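You operate a simulated robot arm through the tools that you are given. There is no shell and no other tool. Be economical: measure what you need, move in short steps, check, and stop when the job is done.

You are at the controls of a simulated two-armed robot. One attempt, no reset.

Task
Fetch the green twine and set it on the upper shelf under the marking bench. Then take the lid off the black tin and lay it down on the top of the marking bench. Then put two of the pale short ends from the top of the binding bench on the top of the green cabinet. Then shut the caps drawer. Then take the grey strap roll and put it on the top of the green cabinet. Then press the marker button two times. Then take the blue bobbin on the top of the marking bench and put it away on the top of the binding bench. Then pull the blue bench drawer open. The order counts. Set down upright: green twine.

The check looks at the end state, three seconds after you hand in, the way a careful person would. Anything else that was tipped, shoved, dropped, spilled or broken makes it a failure. Lids that push on must go on centred and level and be pressed home; caps that screw on are set level and turned clockwise until they are tight.

Robot
Two 7-joint arms with two-finger parallel grippers on one trunk, on a base that drives. Base frame: it is fixed to the floor where the robot stands at the start and does not move with it; the origin is under the middle of the robot, x ahead of it, y to its left, z up; the surface under the hand at the start is at about z = 0.86. Lengths are in m, angles in rad, forces in N, time in s.
The left shoulder is at the start at [0.07, 0.163, 1.17], the right one opposite. With the tool pointing down near the work surface each hand reaches from about 0.4 to 0.88 m from the robot's upright axis, wherever it stands, measured 20 degrees to its own side. Places, roughly: black tin [0.25, -0.25, 1]; blue bench drawer [0.4, 1.6, 0.7]; blue bobbin (5x5x15 cm) [0.6, -0.2, 0.9]; caps drawer [-4.4, 2.4, 0.7]; green twine (6x6x7 cm) [0.5, -0.1, 0.9]; grey strap roll (7x7x4 cm) [-1.8, 0.4, 0.4]; marker button [0.4, -0.4, 0.9]; pale short end (10x3x3 cm) [-4.5, 2.8, 0.8]; pale short end (11x3x3 cm) [-4.3, 2.9, 0.8]; pale short end (9x3x3 cm) [-4.1, 2.9, 0.8]; top of the binding bench [-3.9, 2.7, 0.8]; top of the green cabinet [-1.8, 2.7, 1.4]; upper shelf under the marking bench [0.6, -0.4, 0.5]. Payload 3.43 kg a hand.
The tool frame of a hand sits at the grasp point between the pads (the TCP): z along the fingers, y along the line on which they close. The tips reach 0.034 m beyond it. Largest opening 0.128 m; finger width 0.024, thickness 0.012; the body of the gripper, 0.048 by 0.13 m, starts 0.096 m behind the TCP.
Orientation is told as [roll, pitch, yaw] about the base's x, y, z axes, in that order, counted from this pose: with the fingers straight down and closing along the base's y, the tool's x points along the base's -x, its y along +y and its z along -z.

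Tools
- The arms move only by the tool drive_tool. It takes "left_motion", "right_motion" or both (then of equal length, played together; a hand with none holds still); each is a list of rows, each an object of numbers (a shift or turn left out is 0, a gripper value left out holds the last): "hand": the gripper command, from -1 (shut) to 1 (fully open), values between in proportion; "tx", "ty", "tz": the shift along the tool's x, y, z in m; "wx", "wy", "wz": the turn, a rotation vector about the tool's x, y, z in rad. In form: [{"hand": .., "tx": .., "ty": .., "tz": .., "wx": .., "wy": .., "wz": ..}, ...]. A call has 1 to 12 rows; each row is the pose to reach, as a shift and turn from the pose commanded when the call began, along the tool's axes at that moment. Rows are played at 5 a second. More than 0.05 m and 0.15 rad between two rows, or a gripper value outside its range, and nothing of the call is played. A pose out of reach is approached as far as the arm can. The call stops where the force on the tool passes 40 N (or 10 N more than at its start, if that is more) or the arm is blocked; 0.2 s more then pass. Each finger travels about 0.153 m/s and halts on what it meets, pressing with about 45 N; the grip force reading is that of the motor and also rises with nothing between the fingers. The clock runs only during rows and for 0.2 s after the last one: add rows that repeat a pose to give the fingers time. It gives the time, the measured TCP pose, the force on the tool (base axes), the opening and the grip force at its end, in the units of the frame above (readings bear some noise), with the torque about the TCP (base axes, N m) and any sound that the robot's microphone picked up.
- Cameras (640 x 400 px; columns grow to the right, rows downward): "scene" is now at [0.1353, -0.0197, 1.3917]; the picture's right is [-0.24, -0.97, -0.00], its down [-0.62, 0.16, -0.77] and it looks along [0.74, -0.19, -0.64] (base axes); focal length 214 px, centre (320, 200). "left" rides on the left gripper at [0.076, 0.011, -0.16] in its tool frame; the picture's right is [-0.15, 0.99, 0.00], its down [-0.88, -0.13, -0.46] and it looks along [-0.45, -0.07, 0.89] (tool axes); focal length 234 px, centre (320, 200). "right" rides on the right gripper at [0.076, -0.011, -0.16] in its tool frame; the picture's right is [0.15, 0.99, 0.00], its down [-0.88, 0.13, -0.46] and it looks along [-0.45, 0.07, 0.89] (tool axes); focal length 234 px, centre (320, 200). There is no depth. A picture from a camera that has moved, and an enlarged one, comes with that camera's place and axes in the base frame and with its lens.
- get_image(camera): a new picture of that camera. No time passes.
- raise_lower(by): slides the trunk up (or, below 0, down) by that many m; the arms and the scene camera ride with it, the base frame stays. It gives what a move gives, with no picture.
- drive_base(legs): drives the robot by 1 to 6 legs, each [ahead, left, turn to the left] in m, m and rad, along the robot's own axes; the way and the turn of a leg run together, so that a leg with both is an arc; at most 1.5 m and 3.142 rad a leg. The arms and the cameras ride along, it lands a little off, and it stops where it bumps. It gives what a move gives.
- pan_tilt(pan, tilt): turns the head with the scene camera to pan (to the left, within 1.501 rad either way) and tilt (down, from -0.506 to 1.204), counted from straight ahead of the robot. It gives what a move gives.
- zoom(camera, box): a new picture of the part [left, top, right, bottom] of that camera's present view, enlarged. No time passes.
- hand_in(): hands the job in; it is judged then, once.

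Go step by step. Nothing tells you exact positions but the pictures and the camera data: compare them with the known pose of the tool, close in by small moves and look again before you grip or let go. The budget is 207 turns and 210 pictures, counting those below and the enlarged ones. Unless the task says otherwise, let go and move clear before handing in.

The tools are called after ">>>" as name(argument=value, ...) on one line, values as JSON. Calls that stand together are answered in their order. drive_tool: Moves the arms, as the interface text tells. Its arguments: {"type":"object","properties":{"left_motion":{"type":"array","items":{"type":"object","properties":{"hand":{"type":"number"},"tx":{"type":"number"},"ty":{"type":"number"},"tz":{"type":"number"},"wx":{"type":"number"},"wy":{"type":"number"},"wz":{"type":"number"}}}},"right_motion":{"type":"array","items":{"type":"object","properties":{"hand":{"type":"number"},"tx":{"type":"number"},"ty":{"type":"number"},"tz":{"type":"number"},"wx":{"type":"number"},"wy":{"type":"number"},"wz":{"type":"number"}}}}},"required":[]} The other tools are called the same way: raise_lower (by) slides the trunk up or down; drive_base (legs) drives the base; pan_tilt (pan, tilt) turns the head that bears the scene camera; get_image (camera) takes a picture; zoom (camera, box) takes an enlarged picture of a part of a camera's view; hand_in () hands the job in.

At the start:

```text
time_s: 0.0
left_eef_pos: [0.5935, -0.0742, 1.2152]
left_ee_rot: [0.0, -0.001, 0.0]
left_ft_force: [-0.3, 0.7, -0.2]
left_ft_torque: [0.0, 0.0, 0.0]
left_finger_gap: 0.1282
left_gripper_force: 0.0
right_eef_pos: [0.5137, -0.5285, 1.181]
right_ee_rot: [0.001, 0.001, 0.001]
right_ft_force: [-0.2, -0.7, -0.5]
right_ft_torque: [0.01, 0.01, 0.03]
right_finger_gap: 0.1277
right_gripper_force: 0.0
trunk travel left (down, up): [-0.65, 0.29]
robot x, y, heading: [0.0021, 0.0024, -0.001]
head pan, tilt: [-0.246, 0.696]
```

scene: 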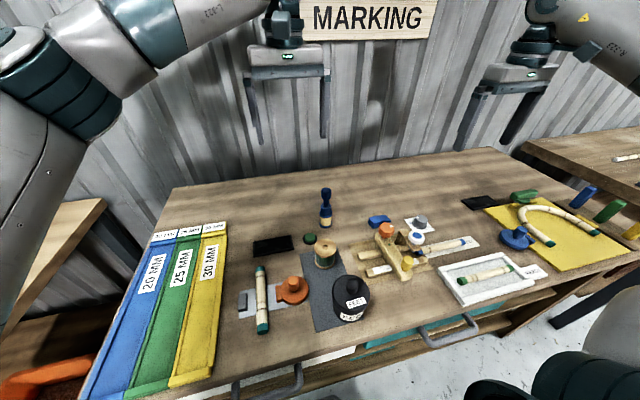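
right: 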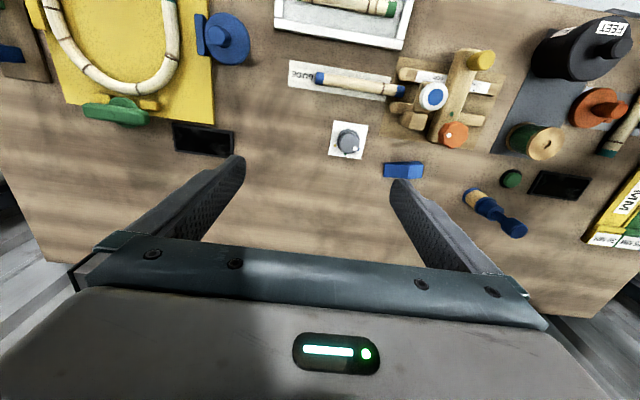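
left: 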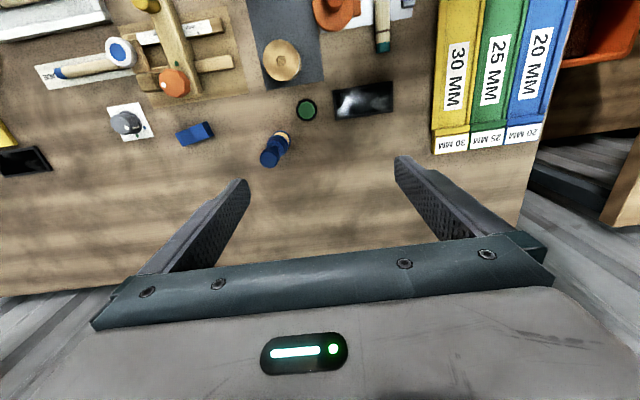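

I see the marking bench with a spool, a black tin, a blue bobbin and various fixtures. First I zoom in to identify them.

>>> zoom(camera="scene", box=[220, 170, 420, 340])

>>> zoom(camera="scene", box=[350, 170, 640, 350])

>>> zoom(camera="left", box=[80, 0, 400, 200])

```text
2.35 times, centred on (320, 255) of scene
camera zoom: at [0.1353, -0.0197, 1.3917], right [-0.24, -0.97, 0.0], down [-0.62, 0.16, -0.77], along [0.74, -0.19, -0.64], focal length 505 px, centre (320, 71)
```

zoom: 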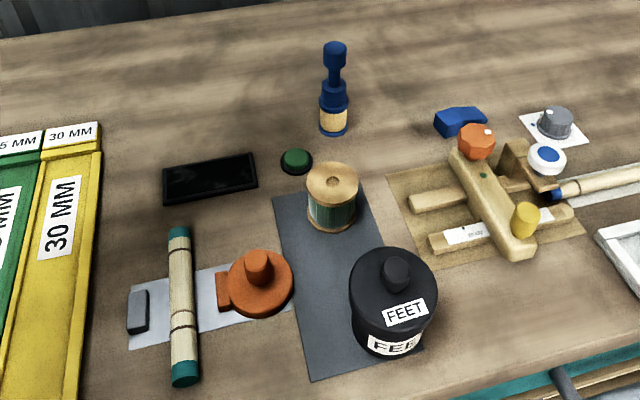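

```text
2.21 times, centred on (495, 260) of scene
camera zoom: at [0.1353, -0.0197, 1.3917], right [-0.24, -0.97, 0.0], down [-0.62, 0.16, -0.77], along [0.74, -0.19, -0.64], focal length 473 px, centre (-66, 68)
```

zoom: 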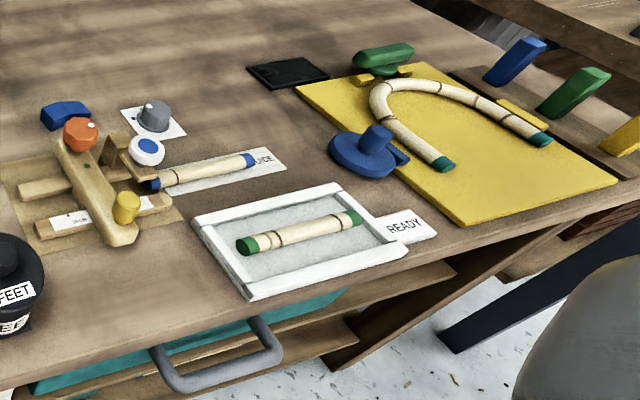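

```text
2.00 times, centred on (240, 100) of left
camera zoom: at [0.5179, -0.0618, 1.3739], right [0.15, 0.99, 0.0], down [0.88, -0.13, 0.46], along [0.45, -0.07, -0.89], focal length 468 px, centre (480, 400)
```

zoom: 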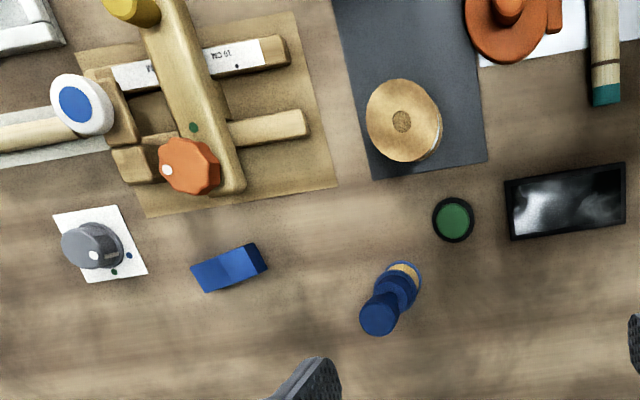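

The twine is the green spool at about (0.47,-0.12) and the tin is marked FEET. The blue-and-white button on the jig is likely the marker button. I back off to look at the shelf under the bench before choosing a grasp.

>>> drive_base(legs=[[-0.8, 0, 0]])

>>> pan_tilt(pan=-0.25, tilt=0.5)

>>> get_image(camera="scene")

```text
time_s: 3.9
left_eef_pos: [-0.1642, -0.0717, 1.2145]
left_ee_rot: [0.001, -0.002, 0.009]
left_ft_force: [-0.9, -0.5, -0.1]
left_ft_torque: [0.01, -0.06, 0.02]
left_finger_gap: 0.128
left_gripper_force: 0.0
right_eef_pos: [-0.2408, -0.5277, 1.1826]
right_ee_rot: [0.0, -0.003, 0.008]
right_ft_force: [-0.4, 0.3, 0.1]
right_ft_torque: [0.01, -0.04, 0.02]
right_finger_gap: 0.1279
right_gripper_force: 0.1
trunk travel left (down, up): [-0.65, 0.29]
robot x, y, heading: [-0.7602, -0.0002, 0.01]
head pan, tilt: [-0.246, 0.696]
stopped in leg 1: the robot was blocked; the commanded pose is now the measured one
```

```text
time_s: 4.6
left_eef_pos: [-0.1638, -0.0721, 1.2137]
left_ee_rot: [-0.001, 0.001, 0.009]
left_ft_force: [-0.2, -0.3, -0.3]
left_ft_torque: [-0.01, -0.03, -0.01]
left_finger_gap: 0.128
left_gripper_force: 0.0
right_eef_pos: [-0.2395, -0.5278, 1.1835]
right_ee_rot: [0.001, -0.001, 0.01]
right_ft_force: [-0.1, 0.9, 0.0]
right_ft_torque: [0.03, -0.01, 0.01]
right_finger_gap: 0.1279
right_gripper_force: 0.1
trunk travel left (down, up): [-0.65, 0.29]
robot x, y, heading: [-0.7537, -0.0053, 0.007]
head pan, tilt: [-0.25, 0.499]
```

```text
203 pictures are left
camera scene: at [-0.6168, -0.0231, 1.4091], right [-0.24, -0.97, 0.0], down [-0.47, 0.11, -0.88], along [0.85, -0.21, -0.48], focal length 214 px, centre (320, 200)
```

scene: 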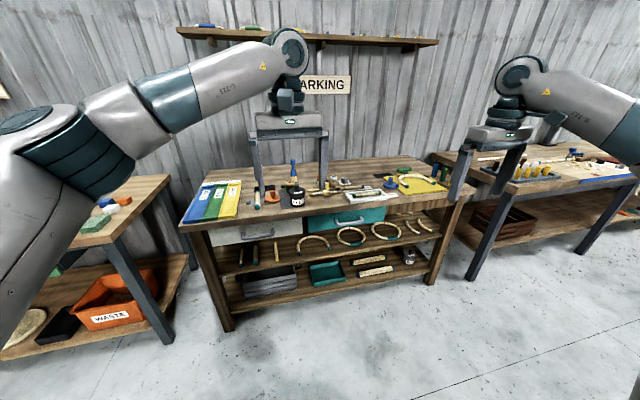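

The bench has drawers, then an upper shelf with hoops, then a lower shelf. Something blocked me from behind; I look around to find what it is.

>>> zoom(camera="scene", box=[180, 160, 480, 340])

>>> pan_tilt(pan=1.5, tilt=0.6)

>>> get_image(camera="scene")

>>> pan_tilt(pan=-1.5, tilt=0.6)

>>> get_image(camera="scene")

```text
2.13 times, centred on (330, 250) of scene
camera zoom: at [-0.6168, -0.0231, 1.4091], right [-0.24, -0.97, 0.0], down [-0.47, 0.11, -0.88], along [0.85, -0.21, -0.48], focal length 458 px, centre (299, 93)
```

zoom: 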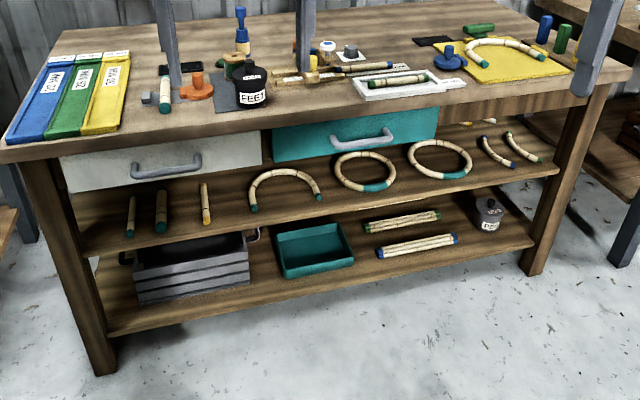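

```text
time_s: 6.4
left_eef_pos: [-0.1627, -0.0717, 1.2136]
left_ee_rot: [0.0, 0.001, 0.007]
left_ft_force: [-0.1, -0.1, 0.0]
left_ft_torque: [0.03, 0.01, -0.02]
left_finger_gap: 0.1279
left_gripper_force: 0.2
right_eef_pos: [-0.2397, -0.5282, 1.1806]
right_ee_rot: [0.0, 0.003, 0.009]
right_ft_force: [0.0, -0.2, -0.1]
right_ft_torque: [0.0, 0.0, 0.0]
right_finger_gap: 0.1279
right_gripper_force: 0.1
trunk travel left (down, up): [-0.65, 0.29]
robot x, y, heading: [-0.757, -0.0034, 0.009]
head pan, tilt: [1.499, 0.6]
```

```text
201 pictures are left
camera scene: at [-0.6989, 0.0869, 1.4], right [1.0, -0.06, 0.0], down [-0.04, -0.56, -0.83], along [0.05, 0.82, -0.56], focal length 214 px, centre (320, 200)
```

scene: 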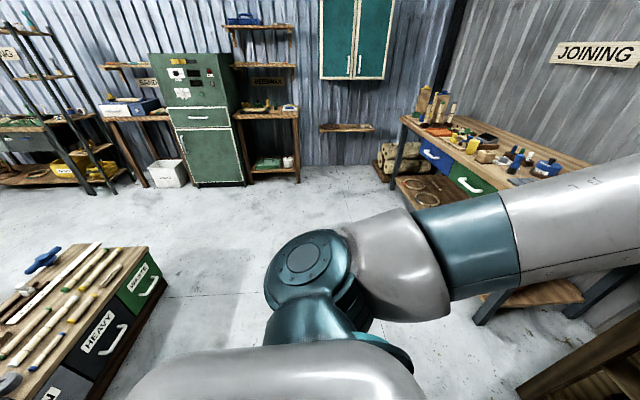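

```text
time_s: 9.0
left_eef_pos: [-0.1643, -0.0712, 1.214]
left_ee_rot: [-0.001, 0.001, 0.008]
left_ft_force: [-0.7, -0.2, -0.3]
left_ft_torque: [0.02, 0.0, 0.01]
left_finger_gap: 0.128
left_gripper_force: 0.1
right_eef_pos: [-0.239, -0.5279, 1.1816]
right_ee_rot: [0.001, -0.001, 0.007]
right_ft_force: [0.9, 0.2, 0.7]
right_ft_torque: [0.01, -0.01, 0.05]
right_finger_gap: 0.1279
right_gripper_force: 0.1
trunk travel left (down, up): [-0.65, 0.29]
robot x, y, heading: [-0.7589, -0.0003, 0.009]
head pan, tilt: [-1.499, 0.6]
```

```text
200 pictures are left
camera scene: at [-0.6976, -0.0894, 1.4], right [-1.0, -0.08, 0.0], down [-0.05, 0.56, -0.82], along [0.07, -0.82, -0.57], focal length 214 px, centre (320, 200)
```

scene: 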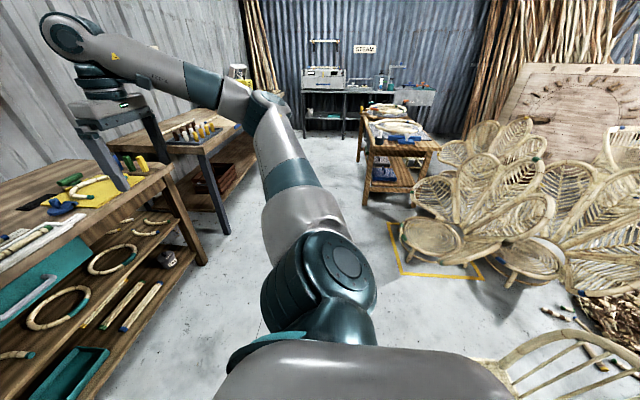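

The twine needs a regrasp: I pick it from above, stand it near the bench's front edge, then take it from the front and slide it onto the shelf. A solid island bench stands behind me. I drive forward again, slightly right so the right hand is in line.

>>> drive_base(legs=[[0.7, 0.0, 0]])

>>> pan_tilt(pan=-0.25, tilt=0.8)

>>> drive_tool(left_motion=[{"ty": 0.05}, {"ty": 0.1}, {"ty": 0.15}, {"ty": 0.2}, {"ty": 0.25}, {"ty": 0.3}, {"ty": 0.35}], right_motion=[{"ty": 0.0}, {"ty": 0.05}, {"ty": 0.1}, {"ty": 0.15}, {"ty": 0.2}, {"ty": 0.25}, {"ty": 0.3}])

>>> get_image(camera="scene")

>>> get_image(camera="right")

```text
time_s: 12.8
left_eef_pos: [0.5327, -0.0683, 1.2132]
left_ee_rot: [0.0, 0.0, 0.007]
left_ft_force: [-0.3, 0.0, -0.6]
left_ft_torque: [0.0, 0.0, 0.0]
left_finger_gap: 0.1281
left_gripper_force: 0.2
right_eef_pos: [0.455, -0.5234, 1.1824]
right_ee_rot: [0.0, -0.001, 0.006]
right_ft_force: [0.6, 0.5, 0.5]
right_ft_torque: [0.02, 0.02, 0.05]
right_finger_gap: 0.128
right_gripper_force: 0.1
trunk travel left (down, up): [-0.65, 0.29]
robot x, y, heading: [-0.0664, -0.0012, 0.004]
head pan, tilt: [-1.499, 0.6]
```

```text
time_s: 14.3
left_eef_pos: [0.5329, -0.0701, 1.2136]
left_ee_rot: [0.0, 0.001, 0.005]
left_ft_force: [-0.6, -1.0, -0.7]
left_ft_torque: [-0.03, -0.02, -0.01]
left_finger_gap: 0.1283
left_gripper_force: 0.0
right_eef_pos: [0.4544, -0.5238, 1.181]
right_ee_rot: [0.001, 0.0, 0.007]
right_ft_force: [0.0, 1.6, -0.9]
right_ft_torque: [0.05, -0.01, -0.01]
right_finger_gap: 0.128
right_gripper_force: 0.1
trunk travel left (down, up): [-0.65, 0.29]
robot x, y, heading: [-0.0626, -0.0, 0.006]
head pan, tilt: [-0.25, 0.799]
```

```text
time_s: 15.9
left_eef_pos: [0.5293, 0.2821, 1.2098]
left_ee_rot: [-0.002, 0.002, 0.003]
left_ft_force: [0.4, 0.0, -0.4]
left_ft_torque: [-0.14, 0.0, 0.0]
left_finger_gap: 0.1279
left_gripper_force: 0.0
right_eef_pos: [0.4548, -0.2194, 1.1823]
right_ee_rot: [-0.004, 0.0, 0.006]
right_ft_force: [0.0, 0.8, -0.1]
right_ft_torque: [-0.07, 0.01, -0.01]
right_finger_gap: 0.128
right_gripper_force: 0.1
trunk travel left (down, up): [-0.65, 0.29]
robot x, y, heading: [-0.0639, 0.0016, 0.003]
head pan, tilt: [-0.25, 0.799]
```

```text
199 pictures are left
camera scene: at [0.0695, -0.0114, 1.3832], right [-0.24, -0.97, 0.0], down [-0.7, 0.17, -0.7], along [0.68, -0.17, -0.72], focal length 214 px, centre (320, 200)
```

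scene: 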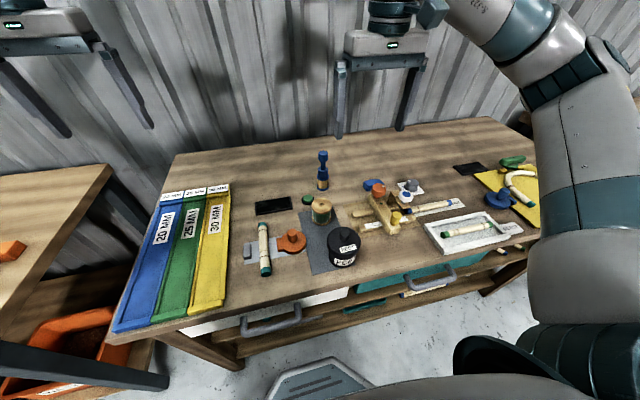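

```text
198 pictures are left
camera right: at [0.3807, -0.23, 1.3422], right [-0.15, 0.99, 0.0], down [0.88, 0.14, 0.45], along [0.45, 0.07, -0.89], focal length 234 px, centre (320, 200)
```

right: 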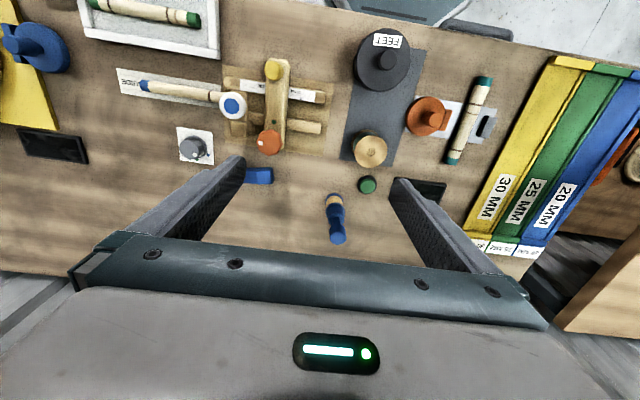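

The twine's top centre lies at about (0.482,-0.122). I move the right hand over it, narrow the opening and stop at z≈1.02 to check.

>>> drive_tool(right_motion=[{"hand": 0.5, "ty": 0.05, "tx": -0.015}, {"ty": 0.098, "tx": -0.027}, {"ty": 0.098, "tx": -0.027, "tz": 0.05}, {"ty": 0.098, "tx": -0.027, "tz": 0.1}, {"ty": 0.098, "tx": -0.027, "tz": 0.14}, {"ty": 0.098, "tx": -0.027, "tz": 0.17}])

>>> get_image(camera="right")

>>> get_image(camera="scene")

```text
refused: row 1 steps farther than a row can; nothing moved
```

```text
197 pictures are left
camera right: at [0.3807, -0.23, 1.3422], right [-0.15, 0.99, 0.0], down [0.88, 0.14, 0.45], along [0.45, 0.07, -0.89], focal length 234 px, centre (320, 200)
```

right: 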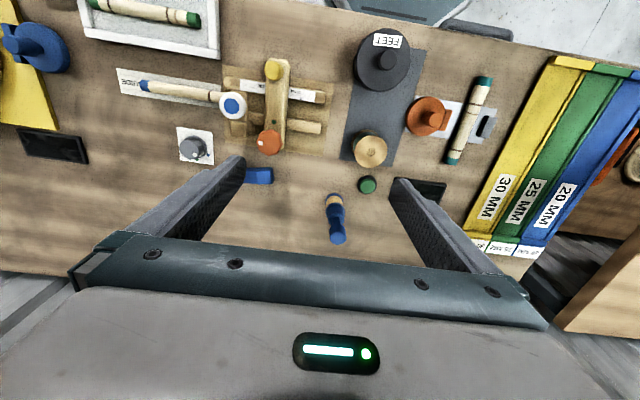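

```text
196 pictures are left
camera scene: at [0.0695, -0.0114, 1.3832], right [-0.24, -0.97, 0.0], down [-0.7, 0.17, -0.7], along [0.68, -0.17, -0.72], focal length 214 px, centre (320, 200)
```

scene: 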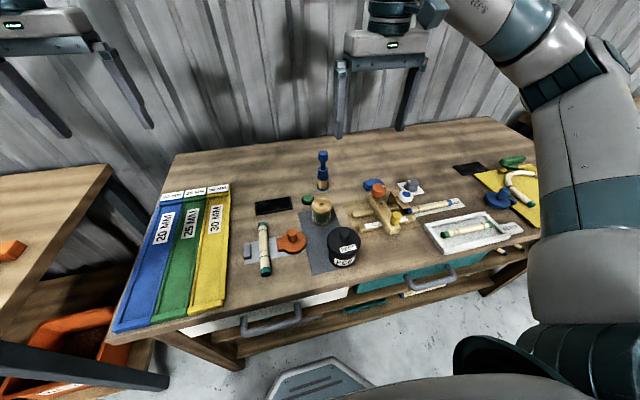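

The step limit is on combined distance, so I repeat with smaller rows.

>>> drive_tool(right_motion=[{"hand": 0.5, "ty": 0.045, "tx": -0.013}, {"ty": 0.09, "tx": -0.025}, {"ty": 0.098, "tx": -0.027, "tz": 0.045}, {"ty": 0.098, "tx": -0.027, "tz": 0.09}, {"ty": 0.098, "tx": -0.027, "tz": 0.13}, {"ty": 0.098, "tx": -0.027, "tz": 0.17}])

>>> get_image(camera="right")

>>> zoom(camera="scene", box=[240, 120, 440, 280])

```text
time_s: 17.3
left_eef_pos: [0.5296, 0.2782, 1.21]
left_ee_rot: [0.001, 0.002, 0.005]
left_ft_force: [0.0, -0.2, 0.9]
left_ft_torque: [0.02, 0.04, 0.03]
left_finger_gap: 0.1283
left_gripper_force: 0.1
right_eef_pos: [0.4801, -0.1263, 1.0116]
right_ee_rot: [0.002, 0.003, 0.007]
right_ft_force: [-0.3, 0.9, 0.6]
right_ft_torque: [0.0, 0.01, -0.03]
right_finger_gap: 0.0958
right_gripper_force: 0.0
trunk travel left (down, up): [-0.65, 0.29]
robot x, y, heading: [-0.0594, 0.0039, 0.006]
head pan, tilt: [-0.25, 0.799]
```

```text
195 pictures are left
camera right: at [0.4073, -0.1368, 1.1709], right [-0.15, 0.99, 0.0], down [0.88, 0.13, 0.45], along [0.45, 0.07, -0.89], focal length 234 px, centre (320, 200)
```

right: 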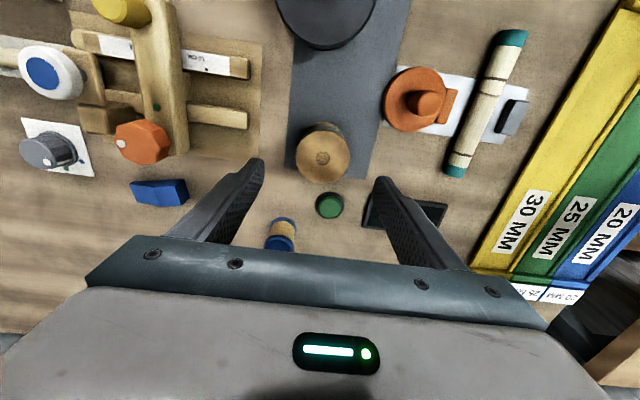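

```text
2.50 times, centred on (340, 200) of scene
camera zoom: at [0.0702, -0.0171, 1.3831], right [-0.24, -0.97, 0.0], down [-0.7, 0.17, -0.7], along [0.68, -0.17, -0.72], focal length 536 px, centre (270, 200)
```

zoom: 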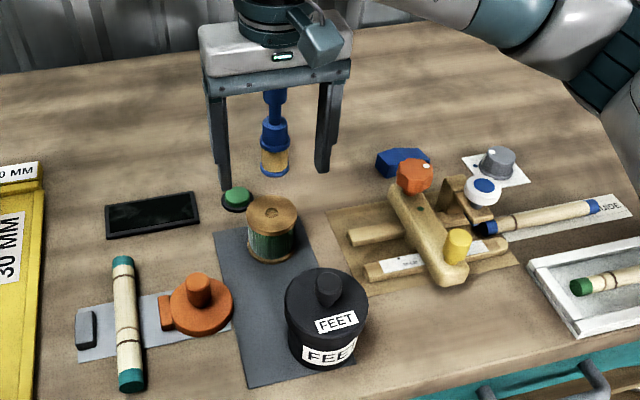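

Well aligned over the twine. I descend to z≈0.905 and grip.

>>> drive_tool(right_motion=[{"ty": 0.003, "tz": 0.045}, {"ty": 0.003, "tz": 0.085}, {"ty": 0.003, "tz": 0.106}, {"ty": 0.003, "tz": 0.106, "hand": -1}, {"ty": 0.003, "tz": 0.106}, {"ty": 0.003, "tz": 0.106}])

>>> get_image(camera="right")

```text
time_s: 18.7
left_eef_pos: [0.529, 0.2789, 1.2116]
left_ee_rot: [0.002, 0.0, 0.006]
left_ft_force: [-0.4, 0.4, -0.2]
left_ft_torque: [0.0, 0.03, 0.01]
left_finger_gap: 0.1278
left_gripper_force: 0.1
right_eef_pos: [0.4796, -0.1235, 0.905]
right_ee_rot: [0.002, 0.002, 0.004]
right_ft_force: [0.1, -0.2, -0.4]
right_ft_torque: [0.01, 0.0, 0.03]
right_finger_gap: 0.0587
right_gripper_force: 45.3
trunk travel left (down, up): [-0.65, 0.29]
robot x, y, heading: [-0.0597, 0.0002, 0.007]
head pan, tilt: [-0.25, 0.799]
```

```text
193 pictures are left
camera right: at [0.4068, -0.1343, 1.0649], right [-0.15, 0.99, 0.0], down [0.88, 0.14, 0.45], along [0.45, 0.07, -0.89], focal length 234 px, centre (320, 200)
```

right: 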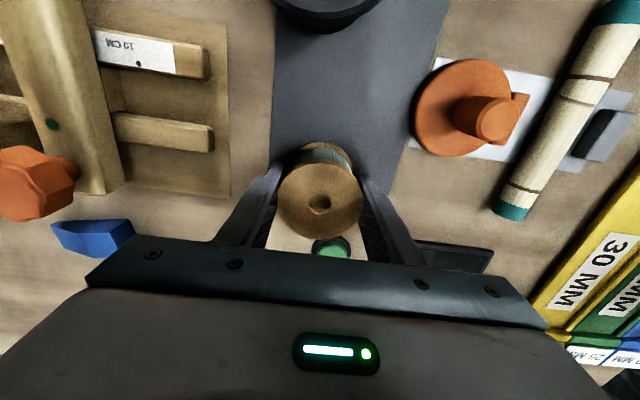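

Twine held (gap 0.059). I lift it, drive back 0.2 m, and shift it right toward the free spot at the front edge.

>>> drive_tool(right_motion=[{"tz": -0.045}, {"tz": -0.09}, {"tz": -0.135}, {"tz": -0.18}])

>>> drive_base(legs=[[-0.2, 0.0, 0]])

>>> drive_tool(right_motion=[{"ty": -0.045}, {"ty": -0.09}, {"ty": -0.135}, {"ty": -0.16}])

>>> get_image(camera="right")

>>> get_image(camera="scene")

```text
time_s: 19.7
left_eef_pos: [0.5299, 0.2795, 1.2119]
left_ee_rot: [-0.002, 0.0, 0.007]
left_ft_force: [-0.7, -0.3, -0.3]
left_ft_torque: [-0.03, -0.03, -0.02]
left_finger_gap: 0.1283
left_gripper_force: 0.2
right_eef_pos: [0.4797, -0.1245, 1.0829]
right_ee_rot: [0.0, 0.0, 0.005]
right_ft_force: [-0.1, 0.3, -0.5]
right_ft_torque: [0.0, -0.01, -0.02]
right_finger_gap: 0.0586
right_gripper_force: 44.5
trunk travel left (down, up): [-0.65, 0.29]
robot x, y, heading: [-0.0665, 0.0029, 0.007]
head pan, tilt: [-0.25, 0.799]
```

```text
time_s: 21.2
left_eef_pos: [0.3321, 0.2766, 1.2108]
left_ee_rot: [0.001, -0.001, 0.002]
left_ft_force: [0.4, -0.1, 0.3]
left_ft_torque: [0.02, -0.03, -0.01]
left_finger_gap: 0.128
left_gripper_force: 0.0
right_eef_pos: [0.2818, -0.1271, 1.0817]
right_ee_rot: [-0.001, 0.002, 0.001]
right_ft_force: [-0.9, 0.2, -1.1]
right_ft_torque: [-0.01, -0.01, 0.0]
right_finger_gap: 0.0585
right_gripper_force: 45.5
trunk travel left (down, up): [-0.65, 0.29]
robot x, y, heading: [-0.2611, -0.0016, 0.006]
head pan, tilt: [-0.25, 0.799]
```

```text
time_s: 22.2
left_eef_pos: [0.3319, 0.2758, 1.2105]
left_ee_rot: [0.001, 0.004, 0.002]
left_ft_force: [1.7, 0.0, -0.3]
left_ft_torque: [0.01, 0.02, -0.01]
left_finger_gap: 0.128
left_gripper_force: 0.1
right_eef_pos: [0.2801, -0.287, 1.0822]
right_ee_rot: [0.0, 0.0, 0.003]
right_ft_force: [0.1, 0.4, -1.8]
right_ft_torque: [0.0, -0.02, 0.02]
right_finger_gap: 0.0585
right_gripper_force: 45.1
trunk travel left (down, up): [-0.65, 0.29]
robot x, y, heading: [-0.259, 0.0019, 0.002]
head pan, tilt: [-0.25, 0.799]
```

```text
192 pictures are left
camera right: at [0.2073, -0.2979, 1.2423], right [-0.15, 0.99, 0.0], down [0.88, 0.13, 0.45], along [0.45, 0.07, -0.89], focal length 234 px, centre (320, 200)
```

right: 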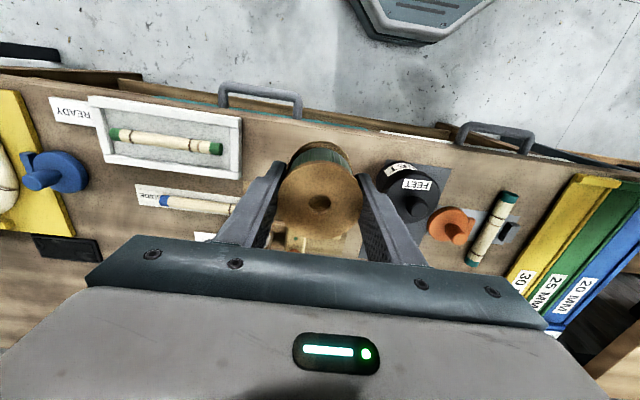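

```text
191 pictures are left
camera scene: at [-0.1292, -0.0184, 1.3831], right [-0.25, -0.97, 0.0], down [-0.7, 0.18, -0.7], along [0.68, -0.17, -0.72], focal length 214 px, centre (320, 200)
```

scene: 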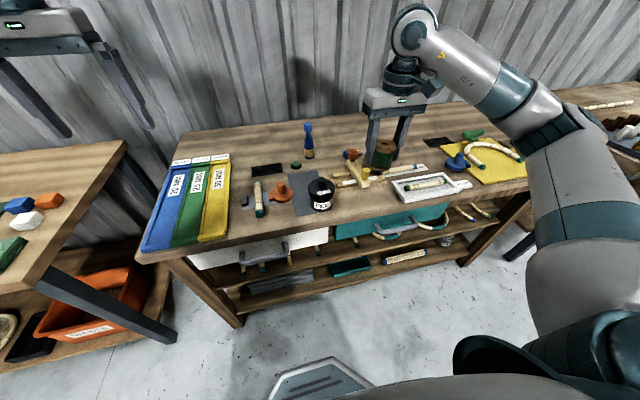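

I check where the bench front edge is relative to the twine.

>>> zoom(camera="right", box=[140, 60, 460, 260])

>>> zoom(camera="scene", box=[260, 120, 500, 290])

```text
2.00 times, centred on (300, 160) of right
camera zoom: at [0.2073, -0.2979, 1.2423], right [-0.15, 0.99, 0.0], down [0.88, 0.13, 0.45], along [0.45, 0.07, -0.89], focal length 468 px, centre (360, 280)
```

zoom: 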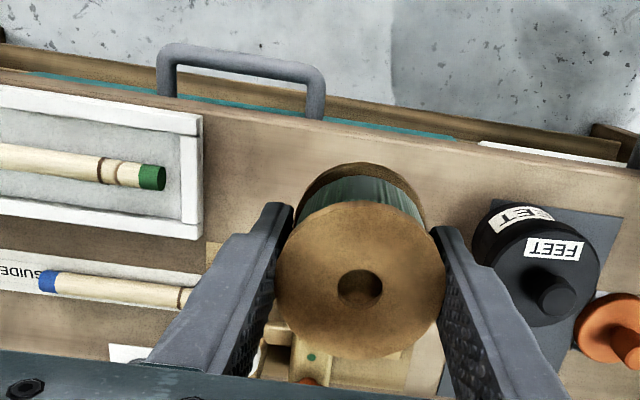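

```text
2.35 times, centred on (380, 205) of scene
camera zoom: at [-0.1292, -0.0184, 1.3831], right [-0.25, -0.97, 0.0], down [-0.7, 0.18, -0.7], along [0.68, -0.17, -0.72], focal length 505 px, centre (179, 188)
```

zoom: 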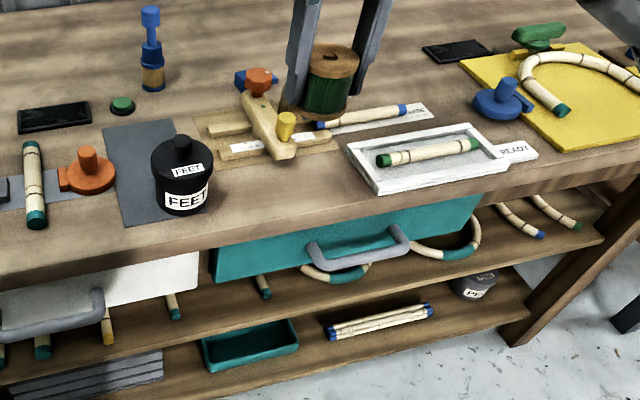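

The edge is at x≈0.26, so the twine goes down at x≈0.312, y≈-0.287, clear of tin, tray and jig.

>>> drive_tool(right_motion=[{"tx": -0.032}, {"tx": -0.032, "tz": 0.045}, {"tx": -0.032, "tz": 0.09}, {"tx": -0.032, "tz": 0.13}, {"tx": -0.032, "tz": 0.16}, {"tx": -0.032, "tz": 0.171}])

>>> get_image(camera="scene")

>>> get_image(camera="right")

```text
time_s: 23.6
left_eef_pos: [0.332, 0.2751, 1.2111]
left_ee_rot: [0.0, 0.001, 0.001]
left_ft_force: [0.3, 0.6, -0.3]
left_ft_torque: [0.01, -0.02, 0.0]
left_finger_gap: 0.1278
left_gripper_force: 0.0
right_eef_pos: [0.3131, -0.2875, 0.9103]
right_ee_rot: [0.002, 0.001, 0.001]
right_ft_force: [0.0, 0.8, -1.2]
right_ft_torque: [-0.02, -0.01, 0.0]
right_finger_gap: 0.0589
right_gripper_force: 44.6
trunk travel left (down, up): [-0.65, 0.29]
robot x, y, heading: [-0.2569, 0.0027, 0.001]
head pan, tilt: [-0.25, 0.799]
```

```text
188 pictures are left
camera scene: at [-0.1289, -0.0173, 1.3831], right [-0.25, -0.97, 0.0], down [-0.7, 0.18, -0.7], along [0.68, -0.17, -0.72], focal length 214 px, centre (320, 200)
```

scene: 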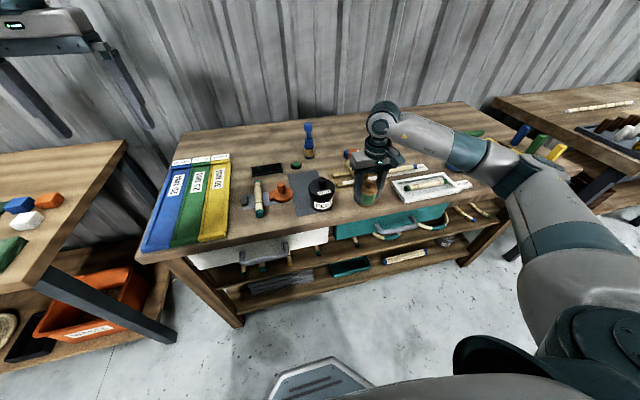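

```text
187 pictures are left
camera right: at [0.2395, -0.2982, 1.0699], right [-0.15, 0.99, 0.0], down [0.88, 0.13, 0.45], along [0.45, 0.07, -0.89], focal length 234 px, centre (320, 200)
```

right: 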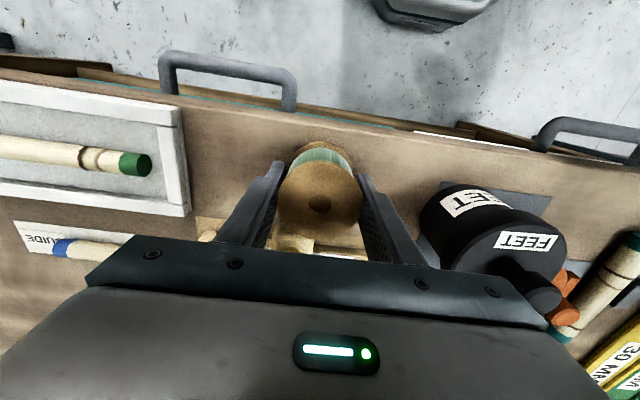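

Still about 5 mm above the table. I lower until it touches.

>>> drive_tool(right_motion=[{"tz": 0.003}, {"tz": 0.0055}])

```text
time_s: 24.2
left_eef_pos: [0.331, 0.2763, 1.2119]
left_ee_rot: [0.0, 0.002, 0.001]
left_ft_force: [-0.3, -0.8, -0.5]
left_ft_torque: [-0.02, 0.02, 0.0]
left_finger_gap: 0.1278
left_gripper_force: 0.0
right_eef_pos: [0.3136, -0.287, 0.9053]
right_ee_rot: [0.001, -0.001, 0.003]
right_ft_force: [0.7, -0.2, -1.1]
right_ft_torque: [-0.02, 0.0, 0.0]
right_finger_gap: 0.0586
right_gripper_force: 45.2
trunk travel left (down, up): [-0.65, 0.29]
robot x, y, heading: [-0.2589, 0.0047, 0.003]
head pan, tilt: [-0.25, 0.799]
```

>>> drive_tool(right_motion=[{"tz": 0.001}, {"tz": 0.002}, {"tz": 0.003}])

```text
time_s: 25.1
left_eef_pos: [0.3303, 0.2763, 1.212]
left_ee_rot: [0.001, 0.0, 0.003]
left_ft_force: [-0.2, 0.3, 0.5]
left_ft_torque: [-0.04, -0.01, -0.01]
left_finger_gap: 0.1282
left_gripper_force: 0.0
right_eef_pos: [0.3138, -0.2863, 0.9048]
right_ee_rot: [-0.001, -0.003, 0.0]
right_ft_force: [3.8, -8.1, 21.5]
right_ft_torque: [-0.24, 0.35, 0.07]
right_finger_gap: 0.0584
right_gripper_force: 45.1
trunk travel left (down, up): [-0.65, 0.29]
robot x, y, heading: [-0.2551, -0.0003, 0.003]
head pan, tilt: [-0.25, 0.799]
```

Touching. I release, rise, back off 0.2 m and turn the right hand horizontal (pointing forward).

>>> drive_tool(right_motion=[{"tz": 0.0, "hand": 0.4}, {"tz": 0.0}, {"tz": -0.045}, {"tz": -0.09}, {"tz": -0.135}, {"tz": -0.18}])

>>> drive_base(legs=[[-0.25, 0.0, 0]])

>>> drive_tool(right_motion=[{"wy": -0.15}, {"wy": -0.3}, {"wy": -0.45}, {"wy": -0.6}, {"wy": -0.75}, {"wy": -0.9}, {"wy": -1.05}, {"wy": -1.2}, {"wy": -1.35}, {"wy": -1.5}])

>>> get_image(camera="scene")

>>> get_image(camera="right")

```text
time_s: 26.4
left_eef_pos: [0.3301, 0.2768, 1.2124]
left_ee_rot: [0.001, 0.0, 0.001]
left_ft_force: [0.4, -0.8, 0.2]
left_ft_torque: [-0.02, 0.0, 0.01]
left_finger_gap: 0.1281
left_gripper_force: 0.1
right_eef_pos: [0.3153, -0.2848, 1.0822]
right_ee_rot: [-0.002, 0.001, 0.001]
right_ft_force: [0.5, -0.7, 0.7]
right_ft_torque: [-0.03, 0.03, 0.01]
right_finger_gap: 0.0895
right_gripper_force: 0.0
trunk travel left (down, up): [-0.65, 0.29]
robot x, y, heading: [-0.2612, 0.0008, 0.0]
head pan, tilt: [-0.25, 0.799]
```

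```text
time_s: 28.3
left_eef_pos: [0.084, 0.2746, 1.2116]
left_ee_rot: [0.0, 0.002, 0.0]
left_ft_force: [0.0, -0.4, 1.1]
left_ft_torque: [-0.03, -0.02, 0.01]
left_finger_gap: 0.128
left_gripper_force: 0.0
right_eef_pos: [0.066, -0.2876, 1.0809]
right_ee_rot: [-0.001, 0.003, 0.0]
right_ft_force: [-0.1, -0.3, 0.4]
right_ft_torque: [0.0, -0.02, 0.03]
right_finger_gap: 0.0895
right_gripper_force: 0.0
trunk travel left (down, up): [-0.65, 0.29]
robot x, y, heading: [-0.5099, -0.0009, -0.002]
head pan, tilt: [-0.25, 0.799]
```

```text
time_s: 30.5
left_eef_pos: [0.0834, 0.2735, 1.2109]
left_ee_rot: [-0.002, 0.002, 0.0]
left_ft_force: [-0.2, 0.1, 0.4]
left_ft_torque: [0.03, 0.01, 0.01]
left_finger_gap: 0.1281
left_gripper_force: 0.1
right_eef_pos: [0.091, -0.2921, 1.0817]
right_ee_rot: [0.001, -1.249, -0.001]
right_ft_force: [-0.3, 0.3, 0.1]
right_ft_torque: [-0.02, 0.0, 0.03]
right_finger_gap: 0.0894
right_gripper_force: 0.1
right hand out of reach, approached as far as the arm can: row 7, 8, 9, 10
trunk travel left (down, up): [-0.65, 0.29]
robot x, y, heading: [-0.5079, 0.0018, 0.001]
head pan, tilt: [-0.25, 0.799]
```

```text
186 pictures are left
camera scene: at [-0.3787, -0.0178, 1.3831], right [-0.25, -0.97, 0.0], down [-0.69, 0.18, -0.7], along [0.68, -0.17, -0.72], focal length 214 px, centre (320, 200)
```

scene: 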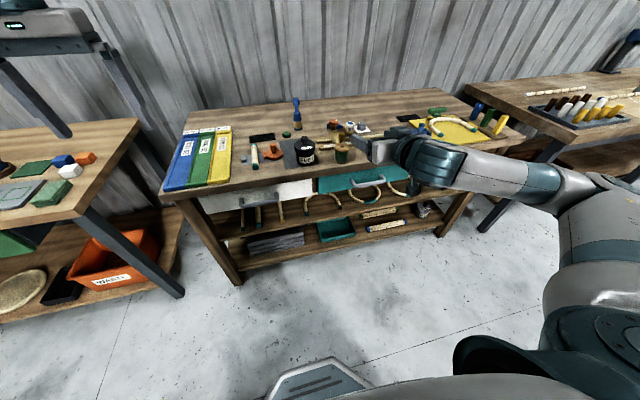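

```text
185 pictures are left
camera right: at [-0.082, -0.3026, 1.0603], right [-0.05, 0.99, -0.14], down [-0.15, 0.13, 0.98], along [0.99, 0.07, 0.15], focal length 234 px, centre (320, 200)
```

right: 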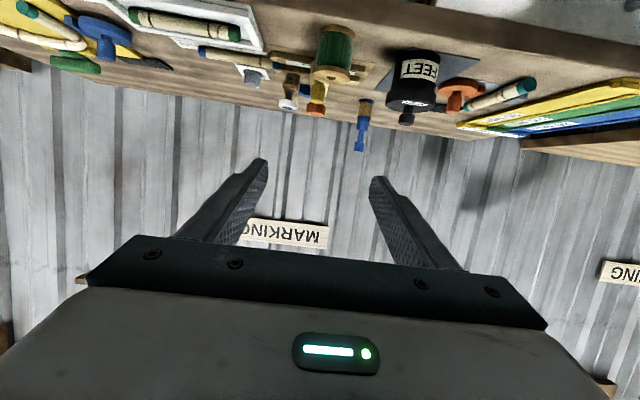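

The wrist stops at about 72° tilt, which is enough. I check what the commanded pose is now by backing the turn off slightly.

>>> drive_tool(right_motion=[{"wy": 0.15}, {"wy": 0.27}])

```text
time_s: 31.1
left_eef_pos: [0.0834, 0.2746, 1.2106]
left_ee_rot: [0.0, 0.002, 0.0]
left_ft_force: [0.2, -0.4, 0.1]
left_ft_torque: [0.0, 0.01, 0.0]
left_finger_gap: 0.1279
left_gripper_force: 0.1
right_eef_pos: [0.0908, -0.2927, 1.0809]
right_ee_rot: [0.001, -0.976, 0.0]
right_ft_force: [0.6, 0.6, -0.6]
right_ft_torque: [0.0, -0.01, 0.01]
right_finger_gap: 0.0893
right_gripper_force: 0.0
trunk travel left (down, up): [-0.65, 0.29]
robot x, y, heading: [-0.5087, -0.0002, -0.001]
head pan, tilt: [-0.25, 0.799]
```

>>> raise_lower(by=-0.18)

>>> drive_tool(right_motion=[{"wy": -0.12}, {"wy": -0.22}])

>>> get_image(camera="right")

>>> zoom(camera="scene", box=[240, 80, 480, 230])

```text
time_s: 33.1
left_eef_pos: [0.0834, 0.2741, 1.0312]
left_ee_rot: [0.001, 0.002, 0.001]
left_ft_force: [-0.3, -0.7, -0.1]
left_ft_torque: [0.0, 0.01, -0.01]
left_finger_gap: 0.1279
left_gripper_force: 0.1
right_eef_pos: [0.091, -0.2927, 0.9021]
right_ee_rot: [-0.001, -0.98, 0.0]
right_ft_force: [0.9, -0.6, -0.3]
right_ft_torque: [-0.01, 0.0, -0.02]
right_finger_gap: 0.0895
right_gripper_force: 0.1
trunk travel left (down, up): [-0.47, 0.47]
robot x, y, heading: [-0.5101, -0.0002, -0.003]
head pan, tilt: [-0.25, 0.799]
```

```text
time_s: 33.7
left_eef_pos: [0.0835, 0.2749, 1.0309]
left_ee_rot: [0.0, 0.001, 0.0]
left_ft_force: [0.1, -0.1, 0.2]
left_ft_torque: [-0.01, 0.0, 0.04]
left_finger_gap: 0.1281
left_gripper_force: 0.0
right_eef_pos: [0.0911, -0.2919, 0.9026]
right_ee_rot: [-0.001, -1.198, 0.001]
right_ft_force: [-0.3, -0.6, 0.2]
right_ft_torque: [0.0, 0.02, 0.02]
right_finger_gap: 0.0895
right_gripper_force: 0.1
trunk travel left (down, up): [-0.47, 0.47]
robot x, y, heading: [-0.5112, -0.0, -0.003]
head pan, tilt: [-0.25, 0.799]
```

```text
184 pictures are left
camera right: at [-0.0835, -0.3022, 0.8898], right [-0.05, 0.99, -0.14], down [-0.1, 0.13, 0.99], along [0.99, 0.07, 0.1], focal length 234 px, centre (320, 200)
```

right: 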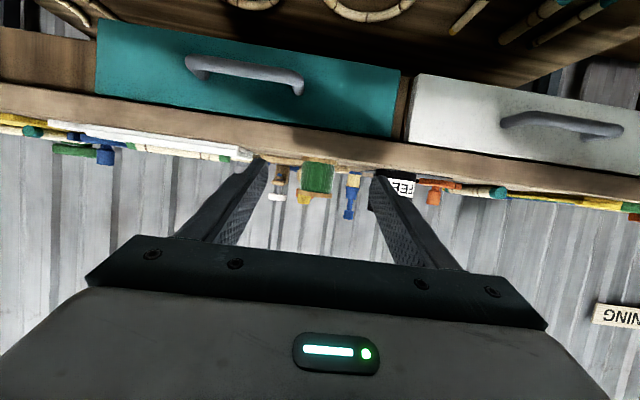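

```text
2.67 times, centred on (360, 155) of scene
camera zoom: at [-0.3788, -0.018, 1.2032], right [-0.25, -0.97, 0.0], down [-0.69, 0.18, -0.7], along [0.68, -0.17, -0.72], focal length 572 px, centre (213, 320)
```

zoom: 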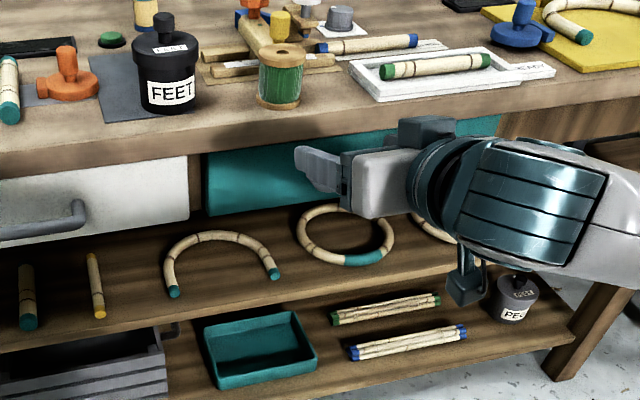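

The twine stands clear. I advance horizontally toward it with the hand slightly more open, stopping short to check.

>>> drive_tool(right_motion=[{"hand": 0.6, "tx": -0.0164, "tz": 0.0419, "ty": 0.006}, {"tx": -0.0328, "tz": 0.0838, "ty": 0.006}, {"tx": -0.0492, "tz": 0.1257, "ty": 0.006}, {"tx": -0.061, "tz": 0.156, "ty": 0.006}])

>>> get_image(camera="right")

>>> zoom(camera="scene", box=[240, 80, 480, 230])

```text
time_s: 34.7
left_eef_pos: [0.0846, 0.2746, 1.0316]
left_ee_rot: [0.0, 0.001, 0.0]
left_ft_force: [-0.2, -0.7, 0.2]
left_ft_torque: [-0.02, -0.05, 0.0]
left_finger_gap: 0.1282
left_gripper_force: 0.0
right_eef_pos: [0.2626, -0.2866, 0.9026]
right_ee_rot: [-0.001, -1.2, 0.002]
right_ft_force: [0.1, -0.2, 0.3]
right_ft_torque: [0.03, -0.01, -0.03]
right_finger_gap: 0.1023
right_gripper_force: 0.1
trunk travel left (down, up): [-0.47, 0.47]
robot x, y, heading: [-0.5068, 0.0008, -0.0]
head pan, tilt: [-0.25, 0.799]
```

```text
182 pictures are left
camera right: at [0.0872, -0.2973, 0.8895], right [-0.05, 0.99, -0.14], down [-0.1, 0.13, 0.99], along [0.99, 0.07, 0.1], focal length 234 px, centre (320, 200)
```

right: 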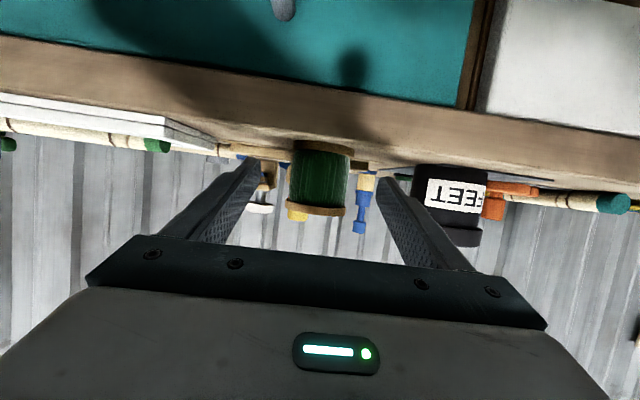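

```text
2.67 times, centred on (360, 155) of scene
camera zoom: at [-0.3785, -0.0177, 1.2031], right [-0.25, -0.97, 0.0], down [-0.69, 0.18, -0.7], along [0.68, -0.17, -0.72], focal length 572 px, centre (213, 320)
```

zoom: 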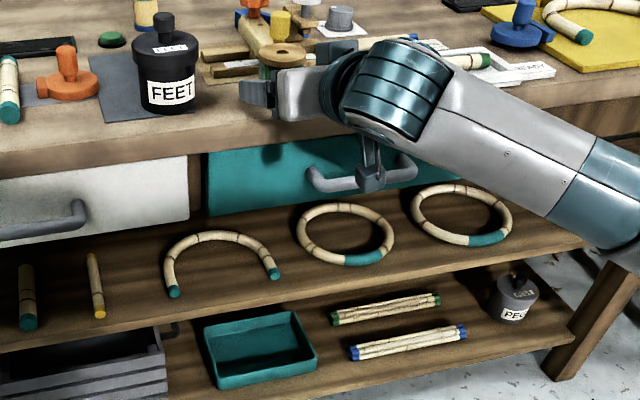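

The twine is centred between the fingers. I advance 5 cm, then grip.

>>> drive_tool(right_motion=[{"tx": -0.009, "tz": 0.0233}, {"tx": -0.0182, "tz": 0.0466}, {"tx": -0.0182, "tz": 0.0466, "hand": -1}, {"tx": -0.0182, "tz": 0.0466}, {"tx": -0.0182, "tz": 0.0466}])

>>> get_image(camera="right")

```text
time_s: 35.9
left_eef_pos: [0.0832, 0.2742, 1.0313]
left_ee_rot: [0.001, 0.001, -0.001]
left_ft_force: [0.1, 0.2, 0.1]
left_ft_torque: [-0.01, 0.0, -0.01]
left_finger_gap: 0.128
left_gripper_force: 0.1
right_eef_pos: [0.3099, -0.2865, 0.9014]
right_ee_rot: [0.0, -1.198, 0.001]
right_ft_force: [0.4, 0.4, -0.2]
right_ft_torque: [0.02, -0.02, -0.02]
right_finger_gap: 0.058
right_gripper_force: 44.8
trunk travel left (down, up): [-0.47, 0.47]
robot x, y, heading: [-0.5135, 0.0016, -0.001]
head pan, tilt: [-0.25, 0.799]
```

```text
180 pictures are left
camera right: at [0.1354, -0.2968, 0.8896], right [-0.05, 0.99, -0.14], down [-0.1, 0.13, 0.99], along [0.99, 0.07, 0.1], focal length 234 px, centre (320, 200)
```

right: 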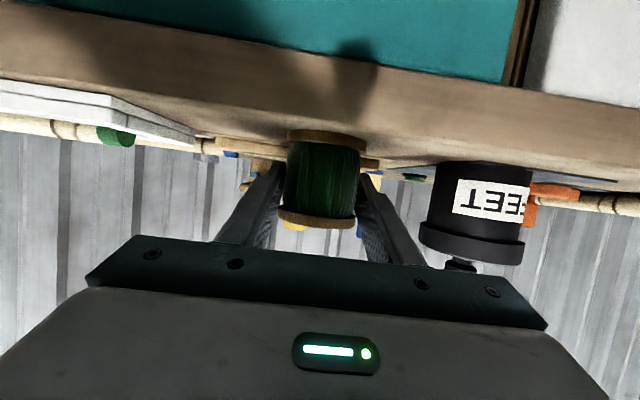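

Gripped horizontally. I lift 6 cm, back away from the bench, and lower the trunk to shelf height.

>>> drive_tool(right_motion=[{"tx": -0.028, "tz": -0.0109}, {"tx": -0.056, "tz": -0.0218}])

>>> drive_base(legs=[[-0.2, 0.0, 0]])

>>> raise_lower(by=-0.34)

>>> pan_tilt(pan=-0.25, tilt=0.35)

>>> get_image(camera="scene")

>>> zoom(camera="scene", box=[180, 120, 480, 300])

```text
time_s: 36.5
left_eef_pos: [0.0831, 0.2741, 1.0311]
left_ee_rot: [-0.001, 0.001, 0.0]
left_ft_force: [-0.1, -0.3, -0.5]
left_ft_torque: [-0.02, 0.02, -0.01]
left_finger_gap: 0.128
left_gripper_force: 0.1
right_eef_pos: [0.3071, -0.2863, 0.9603]
right_ee_rot: [-0.001, -1.197, 0.002]
right_ft_force: [0.7, 1.0, -0.9]
right_ft_torque: [0.02, -0.01, -0.01]
right_finger_gap: 0.0576
right_gripper_force: 44.8
trunk travel left (down, up): [-0.47, 0.47]
robot x, y, heading: [-0.5099, -0.0031, 0.002]
head pan, tilt: [-0.25, 0.799]
```

```text
time_s: 38.1
left_eef_pos: [-0.1151, 0.2739, 1.0312]
left_ee_rot: [-0.001, -0.001, 0.0]
left_ft_force: [0.0, 0.6, 1.1]
left_ft_torque: [-0.01, -0.04, 0.01]
left_finger_gap: 0.1281
left_gripper_force: 0.1
right_eef_pos: [0.1098, -0.2854, 0.9624]
right_ee_rot: [-0.001, -1.199, 0.0]
right_ft_force: [0.4, -0.4, -0.4]
right_ft_torque: [-0.01, 0.03, 0.0]
right_finger_gap: 0.0582
right_gripper_force: 45.0
trunk travel left (down, up): [-0.47, 0.47]
robot x, y, heading: [-0.7093, -0.0007, 0.0]
head pan, tilt: [-0.25, 0.799]
```

```text
time_s: 41.4
left_eef_pos: [-0.115, 0.2725, 0.6902]
left_ee_rot: [-0.001, 0.003, -0.002]
left_ft_force: [0.5, -0.3, -0.2]
left_ft_torque: [-0.05, 0.0, 0.01]
left_finger_gap: 0.1278
left_gripper_force: 0.1
right_eef_pos: [0.1103, -0.2869, 0.6206]
right_ee_rot: [0.0, -1.198, -0.001]
right_ft_force: [-1.0, 0.5, -0.3]
right_ft_torque: [-0.02, 0.0, 0.0]
right_finger_gap: 0.0578
right_gripper_force: 44.8
trunk travel left (down, up): [-0.13, 0.81]
robot x, y, heading: [-0.7072, 0.0044, -0.004]
head pan, tilt: [-0.25, 0.799]
```

```text
time_s: 42.3
left_eef_pos: [-0.1134, 0.2744, 0.6909]
left_ee_rot: [-0.001, 0.002, -0.002]
left_ft_force: [0.9, 0.1, -0.5]
left_ft_torque: [-0.01, 0.02, 0.01]
left_finger_gap: 0.1279
left_gripper_force: 0.1
right_eef_pos: [0.1097, -0.287, 0.6216]
right_ee_rot: [-0.002, -1.199, -0.001]
right_ft_force: [0.4, 0.6, -0.5]
right_ft_torque: [0.02, 0.0, -0.03]
right_finger_gap: 0.0579
right_gripper_force: 44.6
trunk travel left (down, up): [-0.13, 0.81]
robot x, y, heading: [-0.7097, -0.0034, -0.005]
head pan, tilt: [-0.25, 0.351]
```

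```text
179 pictures are left
camera scene: at [-0.565, -0.0208, 0.9027], right [-0.25, -0.97, 0.0], down [-0.33, 0.09, -0.94], along [0.91, -0.23, -0.34], focal length 214 px, centre (320, 200)
```

scene: 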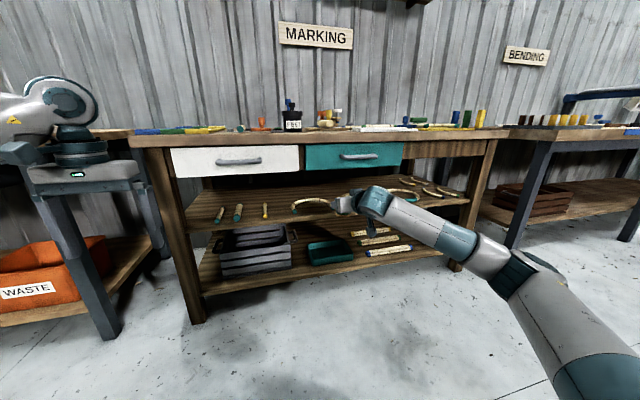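

```text
2.13 times, centred on (330, 210) of scene
camera zoom: at [-0.565, -0.0208, 0.9027], right [-0.25, -0.97, 0.0], down [-0.33, 0.09, -0.94], along [0.91, -0.23, -0.34], focal length 458 px, centre (299, 179)
```

zoom: 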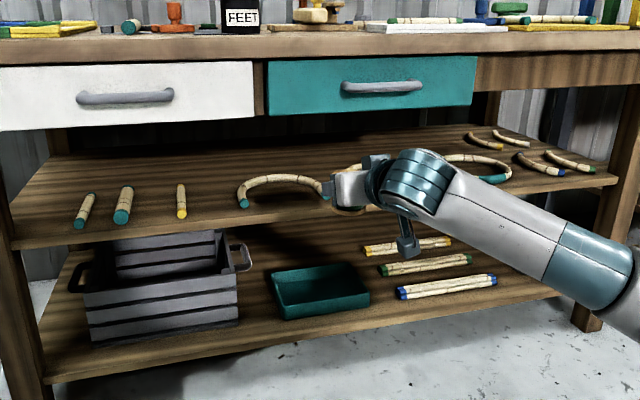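

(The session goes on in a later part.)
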